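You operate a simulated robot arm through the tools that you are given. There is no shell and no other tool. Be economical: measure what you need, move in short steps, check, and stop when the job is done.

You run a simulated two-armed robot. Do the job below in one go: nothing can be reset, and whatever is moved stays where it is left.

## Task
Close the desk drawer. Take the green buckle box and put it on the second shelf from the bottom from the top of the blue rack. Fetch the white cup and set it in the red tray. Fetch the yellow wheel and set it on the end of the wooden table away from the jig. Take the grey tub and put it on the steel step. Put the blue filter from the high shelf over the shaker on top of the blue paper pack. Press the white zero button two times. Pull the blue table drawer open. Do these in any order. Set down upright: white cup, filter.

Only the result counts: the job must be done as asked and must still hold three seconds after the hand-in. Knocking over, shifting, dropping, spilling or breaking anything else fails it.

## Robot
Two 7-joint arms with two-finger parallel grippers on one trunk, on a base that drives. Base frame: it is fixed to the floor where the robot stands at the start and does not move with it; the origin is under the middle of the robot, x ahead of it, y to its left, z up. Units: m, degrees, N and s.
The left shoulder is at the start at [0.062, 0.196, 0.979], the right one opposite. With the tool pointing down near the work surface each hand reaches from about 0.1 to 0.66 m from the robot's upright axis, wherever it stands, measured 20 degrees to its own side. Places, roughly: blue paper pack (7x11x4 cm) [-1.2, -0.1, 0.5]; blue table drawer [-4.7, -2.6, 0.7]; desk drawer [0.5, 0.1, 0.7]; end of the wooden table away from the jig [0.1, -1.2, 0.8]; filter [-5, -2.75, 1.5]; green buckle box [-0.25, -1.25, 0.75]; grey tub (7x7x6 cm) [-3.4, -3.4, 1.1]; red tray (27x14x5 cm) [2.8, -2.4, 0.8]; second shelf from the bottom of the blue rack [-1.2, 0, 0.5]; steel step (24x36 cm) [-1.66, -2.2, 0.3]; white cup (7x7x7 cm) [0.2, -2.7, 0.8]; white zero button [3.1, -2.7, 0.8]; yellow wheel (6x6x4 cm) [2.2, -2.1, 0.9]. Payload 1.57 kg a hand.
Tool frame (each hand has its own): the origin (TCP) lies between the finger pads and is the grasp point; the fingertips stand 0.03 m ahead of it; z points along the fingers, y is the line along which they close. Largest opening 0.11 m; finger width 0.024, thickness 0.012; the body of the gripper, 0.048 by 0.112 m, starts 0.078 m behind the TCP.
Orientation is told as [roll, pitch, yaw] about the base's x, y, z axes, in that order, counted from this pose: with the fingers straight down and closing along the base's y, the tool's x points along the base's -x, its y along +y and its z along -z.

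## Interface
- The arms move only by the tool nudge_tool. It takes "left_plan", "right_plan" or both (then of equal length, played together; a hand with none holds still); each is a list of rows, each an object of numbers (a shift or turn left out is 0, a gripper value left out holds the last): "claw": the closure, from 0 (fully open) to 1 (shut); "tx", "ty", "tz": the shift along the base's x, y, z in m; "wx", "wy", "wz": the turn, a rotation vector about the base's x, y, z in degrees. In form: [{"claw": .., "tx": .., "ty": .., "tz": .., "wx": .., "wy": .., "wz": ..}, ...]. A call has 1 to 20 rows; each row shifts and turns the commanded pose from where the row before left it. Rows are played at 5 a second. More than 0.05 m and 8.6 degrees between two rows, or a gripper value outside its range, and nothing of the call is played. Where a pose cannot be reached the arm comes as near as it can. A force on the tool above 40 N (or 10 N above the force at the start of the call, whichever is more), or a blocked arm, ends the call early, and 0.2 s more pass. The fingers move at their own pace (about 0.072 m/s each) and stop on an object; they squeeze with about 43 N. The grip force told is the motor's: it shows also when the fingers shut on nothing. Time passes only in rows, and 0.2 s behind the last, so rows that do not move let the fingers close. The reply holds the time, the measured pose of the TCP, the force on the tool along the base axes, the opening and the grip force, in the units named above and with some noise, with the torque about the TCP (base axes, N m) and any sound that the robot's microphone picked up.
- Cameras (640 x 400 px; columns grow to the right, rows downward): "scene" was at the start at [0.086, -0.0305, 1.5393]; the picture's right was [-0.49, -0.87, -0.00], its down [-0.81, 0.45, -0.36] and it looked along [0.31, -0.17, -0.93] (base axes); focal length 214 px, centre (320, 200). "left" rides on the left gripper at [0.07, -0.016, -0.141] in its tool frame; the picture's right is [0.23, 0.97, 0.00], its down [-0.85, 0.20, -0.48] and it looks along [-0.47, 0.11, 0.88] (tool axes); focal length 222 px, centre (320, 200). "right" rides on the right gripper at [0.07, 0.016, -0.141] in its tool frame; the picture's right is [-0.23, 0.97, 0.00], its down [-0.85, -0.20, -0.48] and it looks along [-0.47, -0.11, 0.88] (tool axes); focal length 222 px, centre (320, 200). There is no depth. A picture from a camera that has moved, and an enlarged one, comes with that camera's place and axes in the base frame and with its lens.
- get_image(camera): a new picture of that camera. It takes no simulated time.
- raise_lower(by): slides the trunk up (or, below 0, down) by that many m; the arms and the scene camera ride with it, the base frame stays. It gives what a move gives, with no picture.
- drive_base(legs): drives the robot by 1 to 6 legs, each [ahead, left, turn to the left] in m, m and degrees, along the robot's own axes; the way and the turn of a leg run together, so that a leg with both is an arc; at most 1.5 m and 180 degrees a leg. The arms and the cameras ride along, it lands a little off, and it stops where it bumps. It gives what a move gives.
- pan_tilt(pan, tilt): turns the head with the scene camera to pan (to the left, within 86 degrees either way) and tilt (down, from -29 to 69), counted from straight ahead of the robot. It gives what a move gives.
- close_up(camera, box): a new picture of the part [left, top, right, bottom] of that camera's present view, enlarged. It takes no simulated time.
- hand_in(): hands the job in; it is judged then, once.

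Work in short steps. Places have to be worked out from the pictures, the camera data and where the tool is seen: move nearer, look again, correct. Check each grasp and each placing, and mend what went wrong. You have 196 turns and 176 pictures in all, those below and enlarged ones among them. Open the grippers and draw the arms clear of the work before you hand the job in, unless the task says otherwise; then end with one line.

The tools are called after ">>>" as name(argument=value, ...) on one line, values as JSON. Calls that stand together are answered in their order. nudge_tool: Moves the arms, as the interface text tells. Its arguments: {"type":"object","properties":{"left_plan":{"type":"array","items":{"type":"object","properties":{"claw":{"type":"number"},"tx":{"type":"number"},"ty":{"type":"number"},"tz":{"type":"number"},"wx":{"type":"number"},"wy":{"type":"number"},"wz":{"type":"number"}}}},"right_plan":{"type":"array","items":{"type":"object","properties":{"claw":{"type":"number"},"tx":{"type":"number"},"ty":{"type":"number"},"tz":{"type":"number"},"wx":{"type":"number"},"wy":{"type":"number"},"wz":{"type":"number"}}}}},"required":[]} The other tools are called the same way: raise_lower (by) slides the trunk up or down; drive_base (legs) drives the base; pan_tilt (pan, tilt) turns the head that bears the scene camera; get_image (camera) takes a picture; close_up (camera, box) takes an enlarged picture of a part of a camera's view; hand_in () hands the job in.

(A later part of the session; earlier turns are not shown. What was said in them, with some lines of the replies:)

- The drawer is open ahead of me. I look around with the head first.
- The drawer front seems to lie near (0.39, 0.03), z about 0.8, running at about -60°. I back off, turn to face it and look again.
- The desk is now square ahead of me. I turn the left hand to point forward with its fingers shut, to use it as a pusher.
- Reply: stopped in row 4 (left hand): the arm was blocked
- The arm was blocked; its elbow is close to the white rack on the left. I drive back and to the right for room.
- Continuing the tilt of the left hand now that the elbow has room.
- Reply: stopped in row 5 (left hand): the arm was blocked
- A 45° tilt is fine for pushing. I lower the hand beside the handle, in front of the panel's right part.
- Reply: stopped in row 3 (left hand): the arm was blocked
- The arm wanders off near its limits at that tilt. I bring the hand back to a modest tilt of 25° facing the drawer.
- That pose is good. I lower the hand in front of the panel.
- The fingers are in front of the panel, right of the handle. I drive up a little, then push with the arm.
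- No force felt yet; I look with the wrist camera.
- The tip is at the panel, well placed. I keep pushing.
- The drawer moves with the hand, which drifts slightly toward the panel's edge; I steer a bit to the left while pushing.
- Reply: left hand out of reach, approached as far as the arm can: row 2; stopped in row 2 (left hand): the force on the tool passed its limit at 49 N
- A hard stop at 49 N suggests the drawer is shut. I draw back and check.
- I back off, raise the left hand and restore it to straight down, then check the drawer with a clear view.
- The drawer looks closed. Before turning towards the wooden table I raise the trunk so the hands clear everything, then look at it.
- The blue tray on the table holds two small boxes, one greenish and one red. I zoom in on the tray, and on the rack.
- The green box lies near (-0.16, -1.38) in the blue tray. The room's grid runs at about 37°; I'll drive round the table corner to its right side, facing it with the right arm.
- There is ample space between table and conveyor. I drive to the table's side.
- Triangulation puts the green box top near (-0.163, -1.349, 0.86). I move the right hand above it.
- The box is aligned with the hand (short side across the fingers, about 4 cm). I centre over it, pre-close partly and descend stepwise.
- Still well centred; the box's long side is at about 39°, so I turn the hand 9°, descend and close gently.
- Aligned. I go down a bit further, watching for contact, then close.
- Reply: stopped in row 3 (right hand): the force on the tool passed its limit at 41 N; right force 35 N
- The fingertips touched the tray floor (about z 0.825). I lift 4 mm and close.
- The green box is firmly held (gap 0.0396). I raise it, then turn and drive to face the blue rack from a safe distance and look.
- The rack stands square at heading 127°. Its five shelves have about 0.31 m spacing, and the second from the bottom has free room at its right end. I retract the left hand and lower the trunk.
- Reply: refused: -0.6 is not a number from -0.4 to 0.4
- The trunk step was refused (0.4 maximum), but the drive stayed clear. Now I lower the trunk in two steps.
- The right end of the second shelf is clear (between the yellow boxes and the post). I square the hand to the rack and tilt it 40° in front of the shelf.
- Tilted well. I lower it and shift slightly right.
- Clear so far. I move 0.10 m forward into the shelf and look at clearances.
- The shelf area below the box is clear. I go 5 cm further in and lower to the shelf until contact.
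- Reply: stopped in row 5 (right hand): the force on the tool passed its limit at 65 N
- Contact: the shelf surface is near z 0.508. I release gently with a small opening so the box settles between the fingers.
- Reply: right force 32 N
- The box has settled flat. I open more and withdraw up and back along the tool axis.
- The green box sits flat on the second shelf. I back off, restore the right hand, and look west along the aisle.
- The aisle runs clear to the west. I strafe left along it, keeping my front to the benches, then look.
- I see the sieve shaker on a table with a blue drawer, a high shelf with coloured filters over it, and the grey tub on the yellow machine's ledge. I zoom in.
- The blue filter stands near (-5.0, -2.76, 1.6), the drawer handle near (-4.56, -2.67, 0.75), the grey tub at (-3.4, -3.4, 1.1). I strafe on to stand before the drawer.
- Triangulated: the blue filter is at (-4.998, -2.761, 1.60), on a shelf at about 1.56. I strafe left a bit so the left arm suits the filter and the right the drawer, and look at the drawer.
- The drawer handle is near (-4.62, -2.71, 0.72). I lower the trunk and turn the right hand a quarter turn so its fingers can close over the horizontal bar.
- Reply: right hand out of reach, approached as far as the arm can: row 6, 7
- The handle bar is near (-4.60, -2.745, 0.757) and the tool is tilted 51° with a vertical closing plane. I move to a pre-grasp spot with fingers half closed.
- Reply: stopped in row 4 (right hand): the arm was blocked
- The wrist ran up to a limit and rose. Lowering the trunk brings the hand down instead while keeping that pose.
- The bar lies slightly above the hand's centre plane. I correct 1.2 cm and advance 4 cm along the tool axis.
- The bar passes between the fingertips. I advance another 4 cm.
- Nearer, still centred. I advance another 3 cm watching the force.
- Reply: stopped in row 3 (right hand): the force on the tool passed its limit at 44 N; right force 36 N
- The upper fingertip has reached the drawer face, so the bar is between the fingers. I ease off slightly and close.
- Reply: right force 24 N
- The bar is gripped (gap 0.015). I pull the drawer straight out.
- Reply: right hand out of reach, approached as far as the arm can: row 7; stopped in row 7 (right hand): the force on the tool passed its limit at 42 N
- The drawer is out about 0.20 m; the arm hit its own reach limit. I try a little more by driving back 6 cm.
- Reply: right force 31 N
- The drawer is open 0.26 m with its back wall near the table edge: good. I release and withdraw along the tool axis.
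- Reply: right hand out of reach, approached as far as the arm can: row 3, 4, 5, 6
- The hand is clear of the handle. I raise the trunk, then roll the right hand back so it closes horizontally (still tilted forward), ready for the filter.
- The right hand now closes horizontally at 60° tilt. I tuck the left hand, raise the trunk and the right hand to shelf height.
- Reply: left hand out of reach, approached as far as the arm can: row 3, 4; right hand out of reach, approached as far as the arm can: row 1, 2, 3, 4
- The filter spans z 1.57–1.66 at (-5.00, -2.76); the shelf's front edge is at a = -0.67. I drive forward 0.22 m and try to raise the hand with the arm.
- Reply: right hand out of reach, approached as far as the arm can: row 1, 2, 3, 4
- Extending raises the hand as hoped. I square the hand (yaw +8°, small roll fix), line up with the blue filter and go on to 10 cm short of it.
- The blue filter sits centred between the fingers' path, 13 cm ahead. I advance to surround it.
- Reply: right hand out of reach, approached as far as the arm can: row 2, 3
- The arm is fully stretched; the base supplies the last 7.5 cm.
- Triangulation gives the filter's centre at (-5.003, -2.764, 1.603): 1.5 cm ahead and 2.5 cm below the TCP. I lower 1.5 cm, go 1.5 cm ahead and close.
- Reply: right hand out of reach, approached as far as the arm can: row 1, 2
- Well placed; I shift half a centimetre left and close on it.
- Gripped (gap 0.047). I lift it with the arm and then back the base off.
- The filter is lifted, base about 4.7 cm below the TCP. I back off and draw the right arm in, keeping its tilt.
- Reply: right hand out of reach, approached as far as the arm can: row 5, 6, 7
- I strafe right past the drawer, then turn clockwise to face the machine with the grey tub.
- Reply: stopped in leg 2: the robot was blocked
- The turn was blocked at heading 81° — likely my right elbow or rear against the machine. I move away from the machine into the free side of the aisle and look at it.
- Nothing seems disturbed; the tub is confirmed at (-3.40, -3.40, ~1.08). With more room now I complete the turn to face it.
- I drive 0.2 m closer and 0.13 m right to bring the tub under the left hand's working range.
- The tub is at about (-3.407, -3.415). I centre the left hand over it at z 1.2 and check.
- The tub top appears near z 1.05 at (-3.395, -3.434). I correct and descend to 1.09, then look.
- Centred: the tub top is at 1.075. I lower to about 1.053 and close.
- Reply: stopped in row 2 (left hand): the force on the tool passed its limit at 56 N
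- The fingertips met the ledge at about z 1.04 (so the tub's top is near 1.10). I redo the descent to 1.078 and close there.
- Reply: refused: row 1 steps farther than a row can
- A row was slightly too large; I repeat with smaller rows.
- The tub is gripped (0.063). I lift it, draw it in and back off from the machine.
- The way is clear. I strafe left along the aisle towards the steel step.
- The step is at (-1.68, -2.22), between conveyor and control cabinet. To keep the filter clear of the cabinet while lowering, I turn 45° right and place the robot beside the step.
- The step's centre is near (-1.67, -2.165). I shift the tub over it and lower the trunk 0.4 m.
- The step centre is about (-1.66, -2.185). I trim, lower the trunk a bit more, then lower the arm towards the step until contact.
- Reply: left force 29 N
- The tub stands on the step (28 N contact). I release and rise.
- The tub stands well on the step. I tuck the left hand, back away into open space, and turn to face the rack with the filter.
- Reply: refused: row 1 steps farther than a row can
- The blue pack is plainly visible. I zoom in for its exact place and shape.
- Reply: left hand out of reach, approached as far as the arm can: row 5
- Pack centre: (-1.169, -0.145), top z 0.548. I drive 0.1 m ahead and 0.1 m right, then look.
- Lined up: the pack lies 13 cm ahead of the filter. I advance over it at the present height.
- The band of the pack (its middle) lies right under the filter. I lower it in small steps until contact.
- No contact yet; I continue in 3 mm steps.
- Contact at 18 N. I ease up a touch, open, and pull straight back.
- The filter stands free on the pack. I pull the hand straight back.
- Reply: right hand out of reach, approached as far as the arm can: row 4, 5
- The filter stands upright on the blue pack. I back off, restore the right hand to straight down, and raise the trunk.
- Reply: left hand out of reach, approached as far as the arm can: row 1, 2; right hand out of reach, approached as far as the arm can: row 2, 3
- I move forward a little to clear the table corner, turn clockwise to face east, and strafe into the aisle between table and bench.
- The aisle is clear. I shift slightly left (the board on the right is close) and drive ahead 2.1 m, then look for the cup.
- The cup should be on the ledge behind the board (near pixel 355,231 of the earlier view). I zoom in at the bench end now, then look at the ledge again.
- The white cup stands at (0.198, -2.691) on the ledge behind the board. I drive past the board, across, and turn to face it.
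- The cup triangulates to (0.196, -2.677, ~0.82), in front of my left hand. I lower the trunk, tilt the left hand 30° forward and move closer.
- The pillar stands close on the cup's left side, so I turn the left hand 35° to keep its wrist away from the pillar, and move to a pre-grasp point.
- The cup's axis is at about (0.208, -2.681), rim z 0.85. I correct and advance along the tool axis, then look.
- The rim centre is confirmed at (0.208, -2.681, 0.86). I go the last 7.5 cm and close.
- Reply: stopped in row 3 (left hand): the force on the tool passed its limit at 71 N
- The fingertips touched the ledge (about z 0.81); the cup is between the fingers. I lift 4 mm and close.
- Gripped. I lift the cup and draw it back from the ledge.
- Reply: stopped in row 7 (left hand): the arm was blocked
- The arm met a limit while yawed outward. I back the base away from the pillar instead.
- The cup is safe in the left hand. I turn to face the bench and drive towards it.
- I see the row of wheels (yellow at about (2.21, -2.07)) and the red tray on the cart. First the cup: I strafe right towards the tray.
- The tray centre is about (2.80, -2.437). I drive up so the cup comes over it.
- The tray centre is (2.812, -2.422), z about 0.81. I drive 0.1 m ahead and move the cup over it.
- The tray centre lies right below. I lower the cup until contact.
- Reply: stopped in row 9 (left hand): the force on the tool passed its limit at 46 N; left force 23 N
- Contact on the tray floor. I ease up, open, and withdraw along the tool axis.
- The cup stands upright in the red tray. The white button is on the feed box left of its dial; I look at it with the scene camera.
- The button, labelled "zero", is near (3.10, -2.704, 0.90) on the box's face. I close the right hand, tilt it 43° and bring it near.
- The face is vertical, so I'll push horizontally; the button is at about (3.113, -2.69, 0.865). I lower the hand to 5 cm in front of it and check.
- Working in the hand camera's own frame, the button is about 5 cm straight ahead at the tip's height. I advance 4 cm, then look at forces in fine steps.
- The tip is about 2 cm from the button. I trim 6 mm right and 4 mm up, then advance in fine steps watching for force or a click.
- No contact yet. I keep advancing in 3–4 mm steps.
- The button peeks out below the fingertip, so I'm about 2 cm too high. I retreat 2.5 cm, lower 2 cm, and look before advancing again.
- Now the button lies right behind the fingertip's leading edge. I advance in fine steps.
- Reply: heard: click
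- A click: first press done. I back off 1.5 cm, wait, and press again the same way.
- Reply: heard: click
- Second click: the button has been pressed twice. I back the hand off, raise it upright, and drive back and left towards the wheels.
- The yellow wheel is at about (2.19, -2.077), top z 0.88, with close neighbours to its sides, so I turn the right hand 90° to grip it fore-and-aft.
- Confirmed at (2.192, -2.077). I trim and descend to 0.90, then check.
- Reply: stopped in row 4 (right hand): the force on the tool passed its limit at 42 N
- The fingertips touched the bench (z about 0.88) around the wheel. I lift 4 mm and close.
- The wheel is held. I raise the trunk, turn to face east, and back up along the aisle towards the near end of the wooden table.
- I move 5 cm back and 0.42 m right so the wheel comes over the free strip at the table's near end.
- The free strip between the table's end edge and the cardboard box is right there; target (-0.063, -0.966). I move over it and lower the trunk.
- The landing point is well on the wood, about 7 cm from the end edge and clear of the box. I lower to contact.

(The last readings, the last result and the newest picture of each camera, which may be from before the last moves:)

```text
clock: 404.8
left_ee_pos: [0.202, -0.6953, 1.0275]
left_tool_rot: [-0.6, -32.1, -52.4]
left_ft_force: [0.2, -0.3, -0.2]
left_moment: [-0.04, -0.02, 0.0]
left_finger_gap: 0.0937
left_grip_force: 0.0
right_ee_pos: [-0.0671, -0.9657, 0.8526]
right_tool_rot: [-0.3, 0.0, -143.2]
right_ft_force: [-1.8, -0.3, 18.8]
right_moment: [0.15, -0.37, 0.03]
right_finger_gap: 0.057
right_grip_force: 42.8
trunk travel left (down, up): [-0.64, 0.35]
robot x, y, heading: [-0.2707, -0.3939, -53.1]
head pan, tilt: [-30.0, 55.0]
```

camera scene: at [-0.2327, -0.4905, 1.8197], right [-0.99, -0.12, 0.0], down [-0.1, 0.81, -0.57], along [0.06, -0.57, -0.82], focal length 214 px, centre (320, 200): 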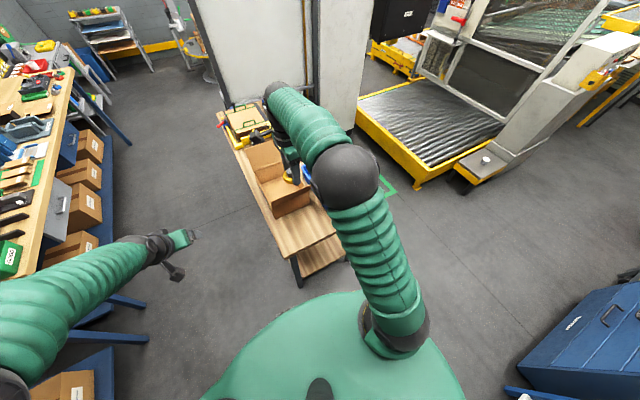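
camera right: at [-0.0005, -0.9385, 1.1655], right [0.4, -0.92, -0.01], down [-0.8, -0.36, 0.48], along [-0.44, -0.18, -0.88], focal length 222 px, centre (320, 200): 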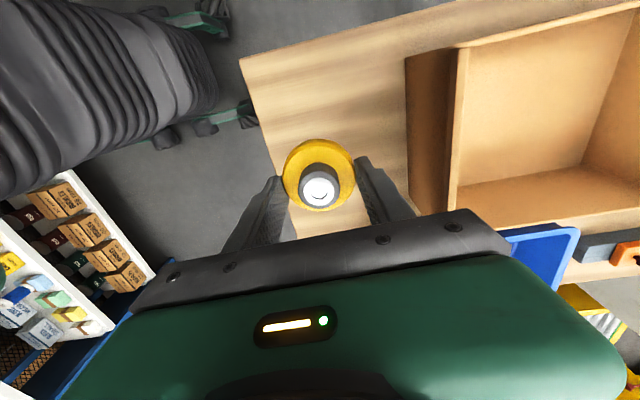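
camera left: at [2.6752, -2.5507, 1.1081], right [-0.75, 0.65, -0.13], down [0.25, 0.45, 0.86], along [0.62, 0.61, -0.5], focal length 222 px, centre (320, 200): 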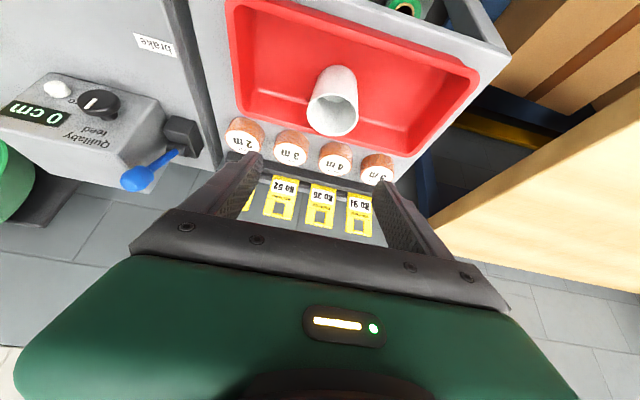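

Contact (19 N at 0.853). I release and rise.

>>> nudge_tool(right_plan=[{"tz": 0.002, "claw": 0.35}, {"claw": 0.2}, {}, {"tz": 0.04}, {"tz": 0.045}, {"tz": 0.045}, {"tz": 0.045}, {"tz": 0.045}])

>>> get_image(camera="right")

```text
clock: 406.6
left_ee_pos: [0.2022, -0.6967, 1.0261]
left_tool_rot: [-0.4, -32.0, -52.4]
left_ft_force: [0.5, -0.6, 0.9]
left_moment: [0.01, -0.01, 0.03]
left_finger_gap: 0.0932
left_grip_force: 0.0
right_ee_pos: [-0.0667, -0.9662, 1.0711]
right_tool_rot: [-0.7, 0.0, -143.1]
right_ft_force: [-0.8, 0.3, -0.2]
right_moment: [-0.01, 0.01, -0.01]
right_finger_gap: 0.0883
right_grip_force: 0.0
trunk travel left (down, up): [-0.64, 0.35]
robot x, y, heading: [-0.269, -0.3925, -53.1]
head pan, tilt: [-30.0, 55.0]
```

```text
12 pictures are left
camera right: at [0.0001, -0.9376, 1.2135], right [0.4, -0.92, -0.01], down [-0.8, -0.36, 0.48], along [-0.45, -0.18, -0.88], focal length 222 px, centre (320, 200)
```

right: 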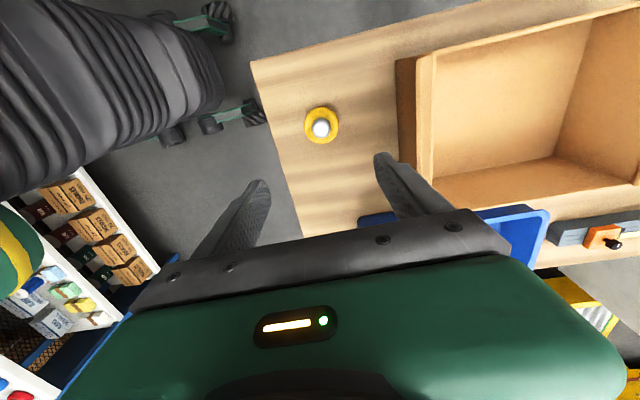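

The wheel is set down. I back away, turn towards the desk, and verify the desk drawer and the rack.

>>> raise_lower(by=0.15)

>>> drive_base(legs=[[-0.3, 0, 0], [0, 0, 85]])

>>> pan_tilt(pan=5, tilt=35)

>>> get_image(camera="scene")

>>> pan_tilt(pan=86, tilt=45)

>>> get_image(camera="scene")

```text
clock: 408.4
left_ee_pos: [0.2024, -0.6978, 1.176]
left_tool_rot: [-0.4, -32.0, -52.5]
left_ft_force: [-0.4, -0.6, -0.3]
left_moment: [0.0, 0.01, -0.01]
left_finger_gap: 0.0937
left_grip_force: 0.1
right_ee_pos: [-0.0656, -0.9658, 1.2204]
right_tool_rot: [-0.7, 0.0, -143.1]
right_ft_force: [0.2, -0.1, 0.1]
right_moment: [-0.02, 0.0, 0.02]
right_finger_gap: 0.0879
right_grip_force: 0.0
trunk travel left (down, up): [-0.79, 0.2]
robot x, y, heading: [-0.2712, -0.391, -53.0]
head pan, tilt: [-30.0, 55.0]
```

```text
clock: 412.6
left_ee_pos: [0.0913, 0.0015, 1.1777]
left_tool_rot: [-1.1, -32.8, -3.9]
left_ft_force: [-0.2, -1.0, 0.3]
left_moment: [0.05, 0.0, 0.0]
left_finger_gap: 0.0934
left_grip_force: 0.1
right_ee_pos: [0.1085, -0.37, 1.2285]
right_tool_rot: [-0.1, -1.0, -95.2]
right_ft_force: [0.5, -0.2, 0.4]
right_moment: [0.08, -0.01, -0.03]
right_finger_gap: 0.0879
right_grip_force: 0.1
trunk travel left (down, up): [-0.79, 0.2]
robot x, y, heading: [-0.4485, -0.1588, -5.3]
head pan, tilt: [-30.0, 55.0]
stopped in leg 2: the robot was blocked; the commanded pose is now the measured one
```

```text
clock: 413.6
left_ee_pos: [0.0918, 0.0071, 1.1755]
left_tool_rot: [-1.5, -32.4, -3.7]
left_ft_force: [0.0, -0.4, 0.0]
left_moment: [-0.01, -0.01, -0.01]
left_finger_gap: 0.0935
left_grip_force: 0.1
right_ee_pos: [0.1136, -0.3621, 1.2278]
right_tool_rot: [-0.4, -1.3, -95.0]
right_ft_force: [0.3, 0.2, 0.3]
right_moment: [0.03, -0.01, 0.0]
right_finger_gap: 0.0879
right_grip_force: 0.0
trunk travel left (down, up): [-0.79, 0.2]
robot x, y, heading: [-0.4463, -0.1582, -5.4]
head pan, tilt: [5.0, 35.0]
```

```text
11 pictures are left
camera scene: at [-0.3191, -0.1699, 1.7981], right [0.0, -1.0, 0.0], down [-0.58, 0.01, -0.82], along [0.82, 0.0, -0.58], focal length 214 px, centre (320, 200)
```

scene: 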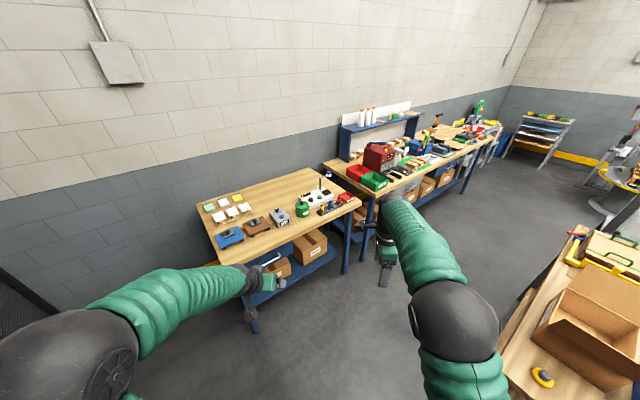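

```text
clock: 415.1
left_ee_pos: [0.092, 0.0059, 1.1758]
left_tool_rot: [-1.4, -32.5, -3.8]
left_ft_force: [0.1, 0.4, 0.5]
left_moment: [-0.02, -0.01, -0.04]
left_finger_gap: 0.0936
left_grip_force: 0.1
right_ee_pos: [0.1115, -0.3631, 1.2286]
right_tool_rot: [-0.2, -1.3, -95.1]
right_ft_force: [-0.4, -0.5, 0.1]
right_moment: [-0.02, 0.02, 0.01]
right_finger_gap: 0.0881
right_grip_force: 0.0
trunk travel left (down, up): [-0.79, 0.2]
robot x, y, heading: [-0.4497, -0.1596, -5.2]
head pan, tilt: [85.9, 45.0]
```

```text
10 pictures are left
camera scene: at [-0.3957, -0.0918, 1.7842], right [0.99, -0.16, 0.0], down [-0.12, -0.69, -0.71], along [0.11, 0.7, -0.7], focal length 214 px, centre (320, 200)
```

scene: 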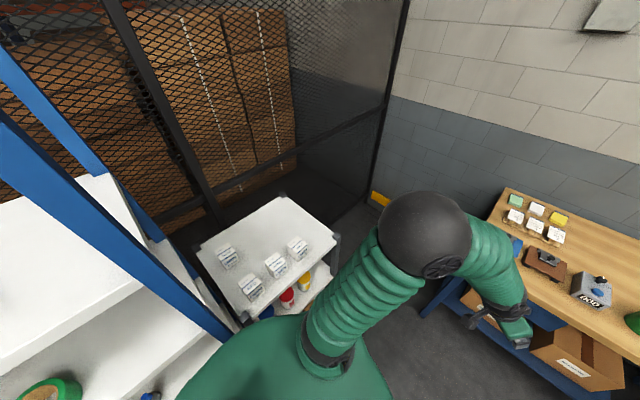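

The turn was stopped close to the rack's corner; nothing looks disturbed, but I move away from it first, then finish turning.

>>> drive_base(legs=[[0.2, -0.2, 0], [0, 0, 40]])

>>> pan_tilt(pan=86, tilt=40)

>>> get_image(camera="scene")

>>> pan_tilt(pan=10, tilt=40)

>>> close_up(camera="scene", box=[180, 120, 460, 330])

```text
clock: 419.0
left_ee_pos: [0.0343, 0.1046, 1.1747]
left_tool_rot: [-1.6, -32.6, 37.0]
left_ft_force: [-0.5, 0.9, 0.0]
left_moment: [-0.06, 0.02, -0.01]
left_finger_gap: 0.0934
left_grip_force: 0.1
right_ee_pos: [0.2915, -0.1638, 1.2293]
right_tool_rot: [-0.3, -1.5, -54.6]
right_ft_force: [0.1, 0.7, 0.3]
right_moment: [0.0, -0.03, -0.01]
right_finger_gap: 0.0878
right_grip_force: 0.1
trunk travel left (down, up): [-0.79, 0.2]
robot x, y, heading: [-0.261, -0.3749, 35.4]
head pan, tilt: [85.9, 45.0]
```

```text
clock: 419.6
left_ee_pos: [0.0358, 0.1036, 1.176]
left_tool_rot: [-1.6, -32.7, 36.9]
left_ft_force: [0.2, -0.3, 0.8]
left_moment: [0.0, 0.01, -0.01]
left_finger_gap: 0.0939
left_grip_force: 0.1
right_ee_pos: [0.2922, -0.1654, 1.228]
right_tool_rot: [-0.1, -1.4, -54.5]
right_ft_force: [-0.2, -0.1, 0.2]
right_moment: [-0.03, 0.03, -0.02]
right_finger_gap: 0.088
right_grip_force: 0.2
trunk travel left (down, up): [-0.79, 0.2]
robot x, y, heading: [-0.2623, -0.3758, 35.3]
head pan, tilt: [85.9, 40.0]
```

```text
9 pictures are left
camera scene: at [-0.2766, -0.2815, 1.7904], right [0.85, 0.52, 0.0], down [0.33, -0.55, -0.77], along [-0.4, 0.65, -0.64], focal length 214 px, centre (320, 200)
```

scene: 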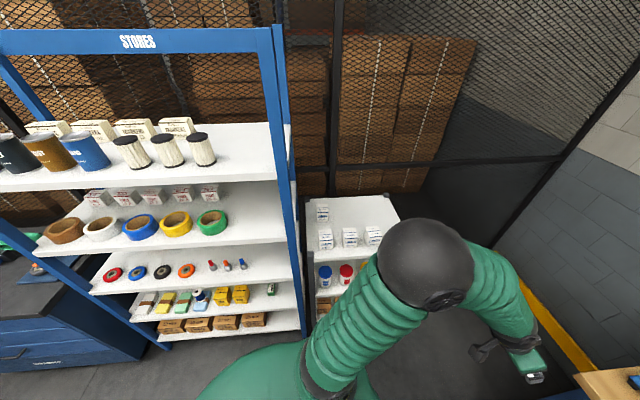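

```text
clock: 421.1
left_ee_pos: [0.0355, 0.1021, 1.1758]
left_tool_rot: [-1.5, -32.6, 36.9]
left_ft_force: [-0.4, 0.7, -0.5]
left_moment: [0.01, 0.02, 0.02]
left_finger_gap: 0.0935
left_grip_force: 0.0
right_ee_pos: [0.2918, -0.1667, 1.2293]
right_tool_rot: [-0.4, -1.4, -54.5]
right_ft_force: [-0.1, -0.5, 0.7]
right_moment: [-0.02, 0.01, 0.01]
right_finger_gap: 0.0884
right_grip_force: 0.1
trunk travel left (down, up): [-0.79, 0.2]
robot x, y, heading: [-0.2639, -0.3752, 35.4]
head pan, tilt: [10.0, 40.0]
```

```text
1.90 times, centred on (320, 225) of scene
camera zoom: at [-0.1725, -0.2939, 1.7903], right [0.71, -0.7, 0.0], down [-0.45, -0.46, -0.76], along [0.54, 0.55, -0.64], focal length 408 px, centre (320, 152)
```

zoom: 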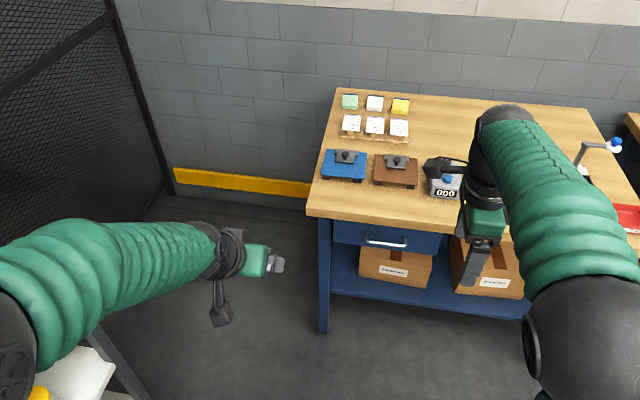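

The rack is in order (filter upright on the blue pack, green box on the shelf). One closer look at the desk drawer.

>>> close_up(camera="scene", box=[310, 200, 410, 290])

```text
4.44 times, centred on (360, 245) of scene
camera zoom: at [-0.1725, -0.2939, 1.7903], right [0.71, -0.7, 0.0], down [-0.45, -0.46, -0.76], along [0.54, 0.55, -0.64], focal length 953 px, centre (142, 0)
```

zoom: 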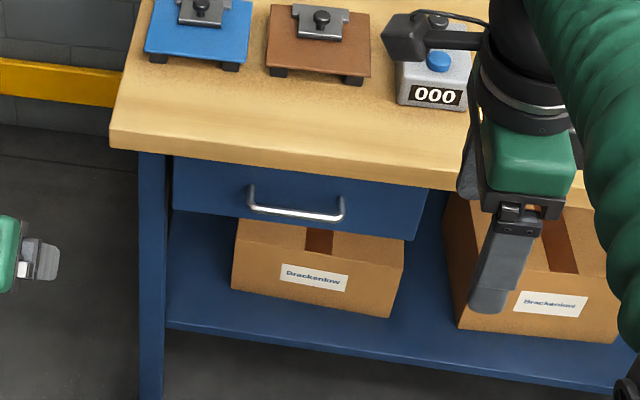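

All checks hold: the drawer is shut, and the arms are clear. I open both grippers fully and hand in.

>>> nudge_tool(left_plan=[{"claw": 0}, {}], right_plan=[{"claw": 0}, {}])

>>> hand_in()

```text
clock: 421.7
left_ee_pos: [0.0353, 0.1025, 1.1757]
left_tool_rot: [-1.4, -32.7, 36.9]
left_ft_force: [0.3, -0.4, -0.3]
left_moment: [-0.05, 0.02, 0.01]
left_finger_gap: 0.11
left_grip_force: 0.1
right_ee_pos: [0.2928, -0.1661, 1.2301]
right_tool_rot: [-0.2, -1.3, -54.5]
right_ft_force: [0.2, -0.3, 0.4]
right_moment: [0.01, -0.03, -0.01]
right_finger_gap: 0.1101
right_grip_force: 0.0
trunk travel left (down, up): [-0.79, 0.2]
robot x, y, heading: [-0.2638, -0.3763, 35.2]
head pan, tilt: [10.0, 40.0]
```

```text
The job is handed in.
```

I carried out all eight tasks and handed the job in; the base was stopped short twice while turning, by the yellow machine and by the blue rack, and nothing I saw afterwards had moved.
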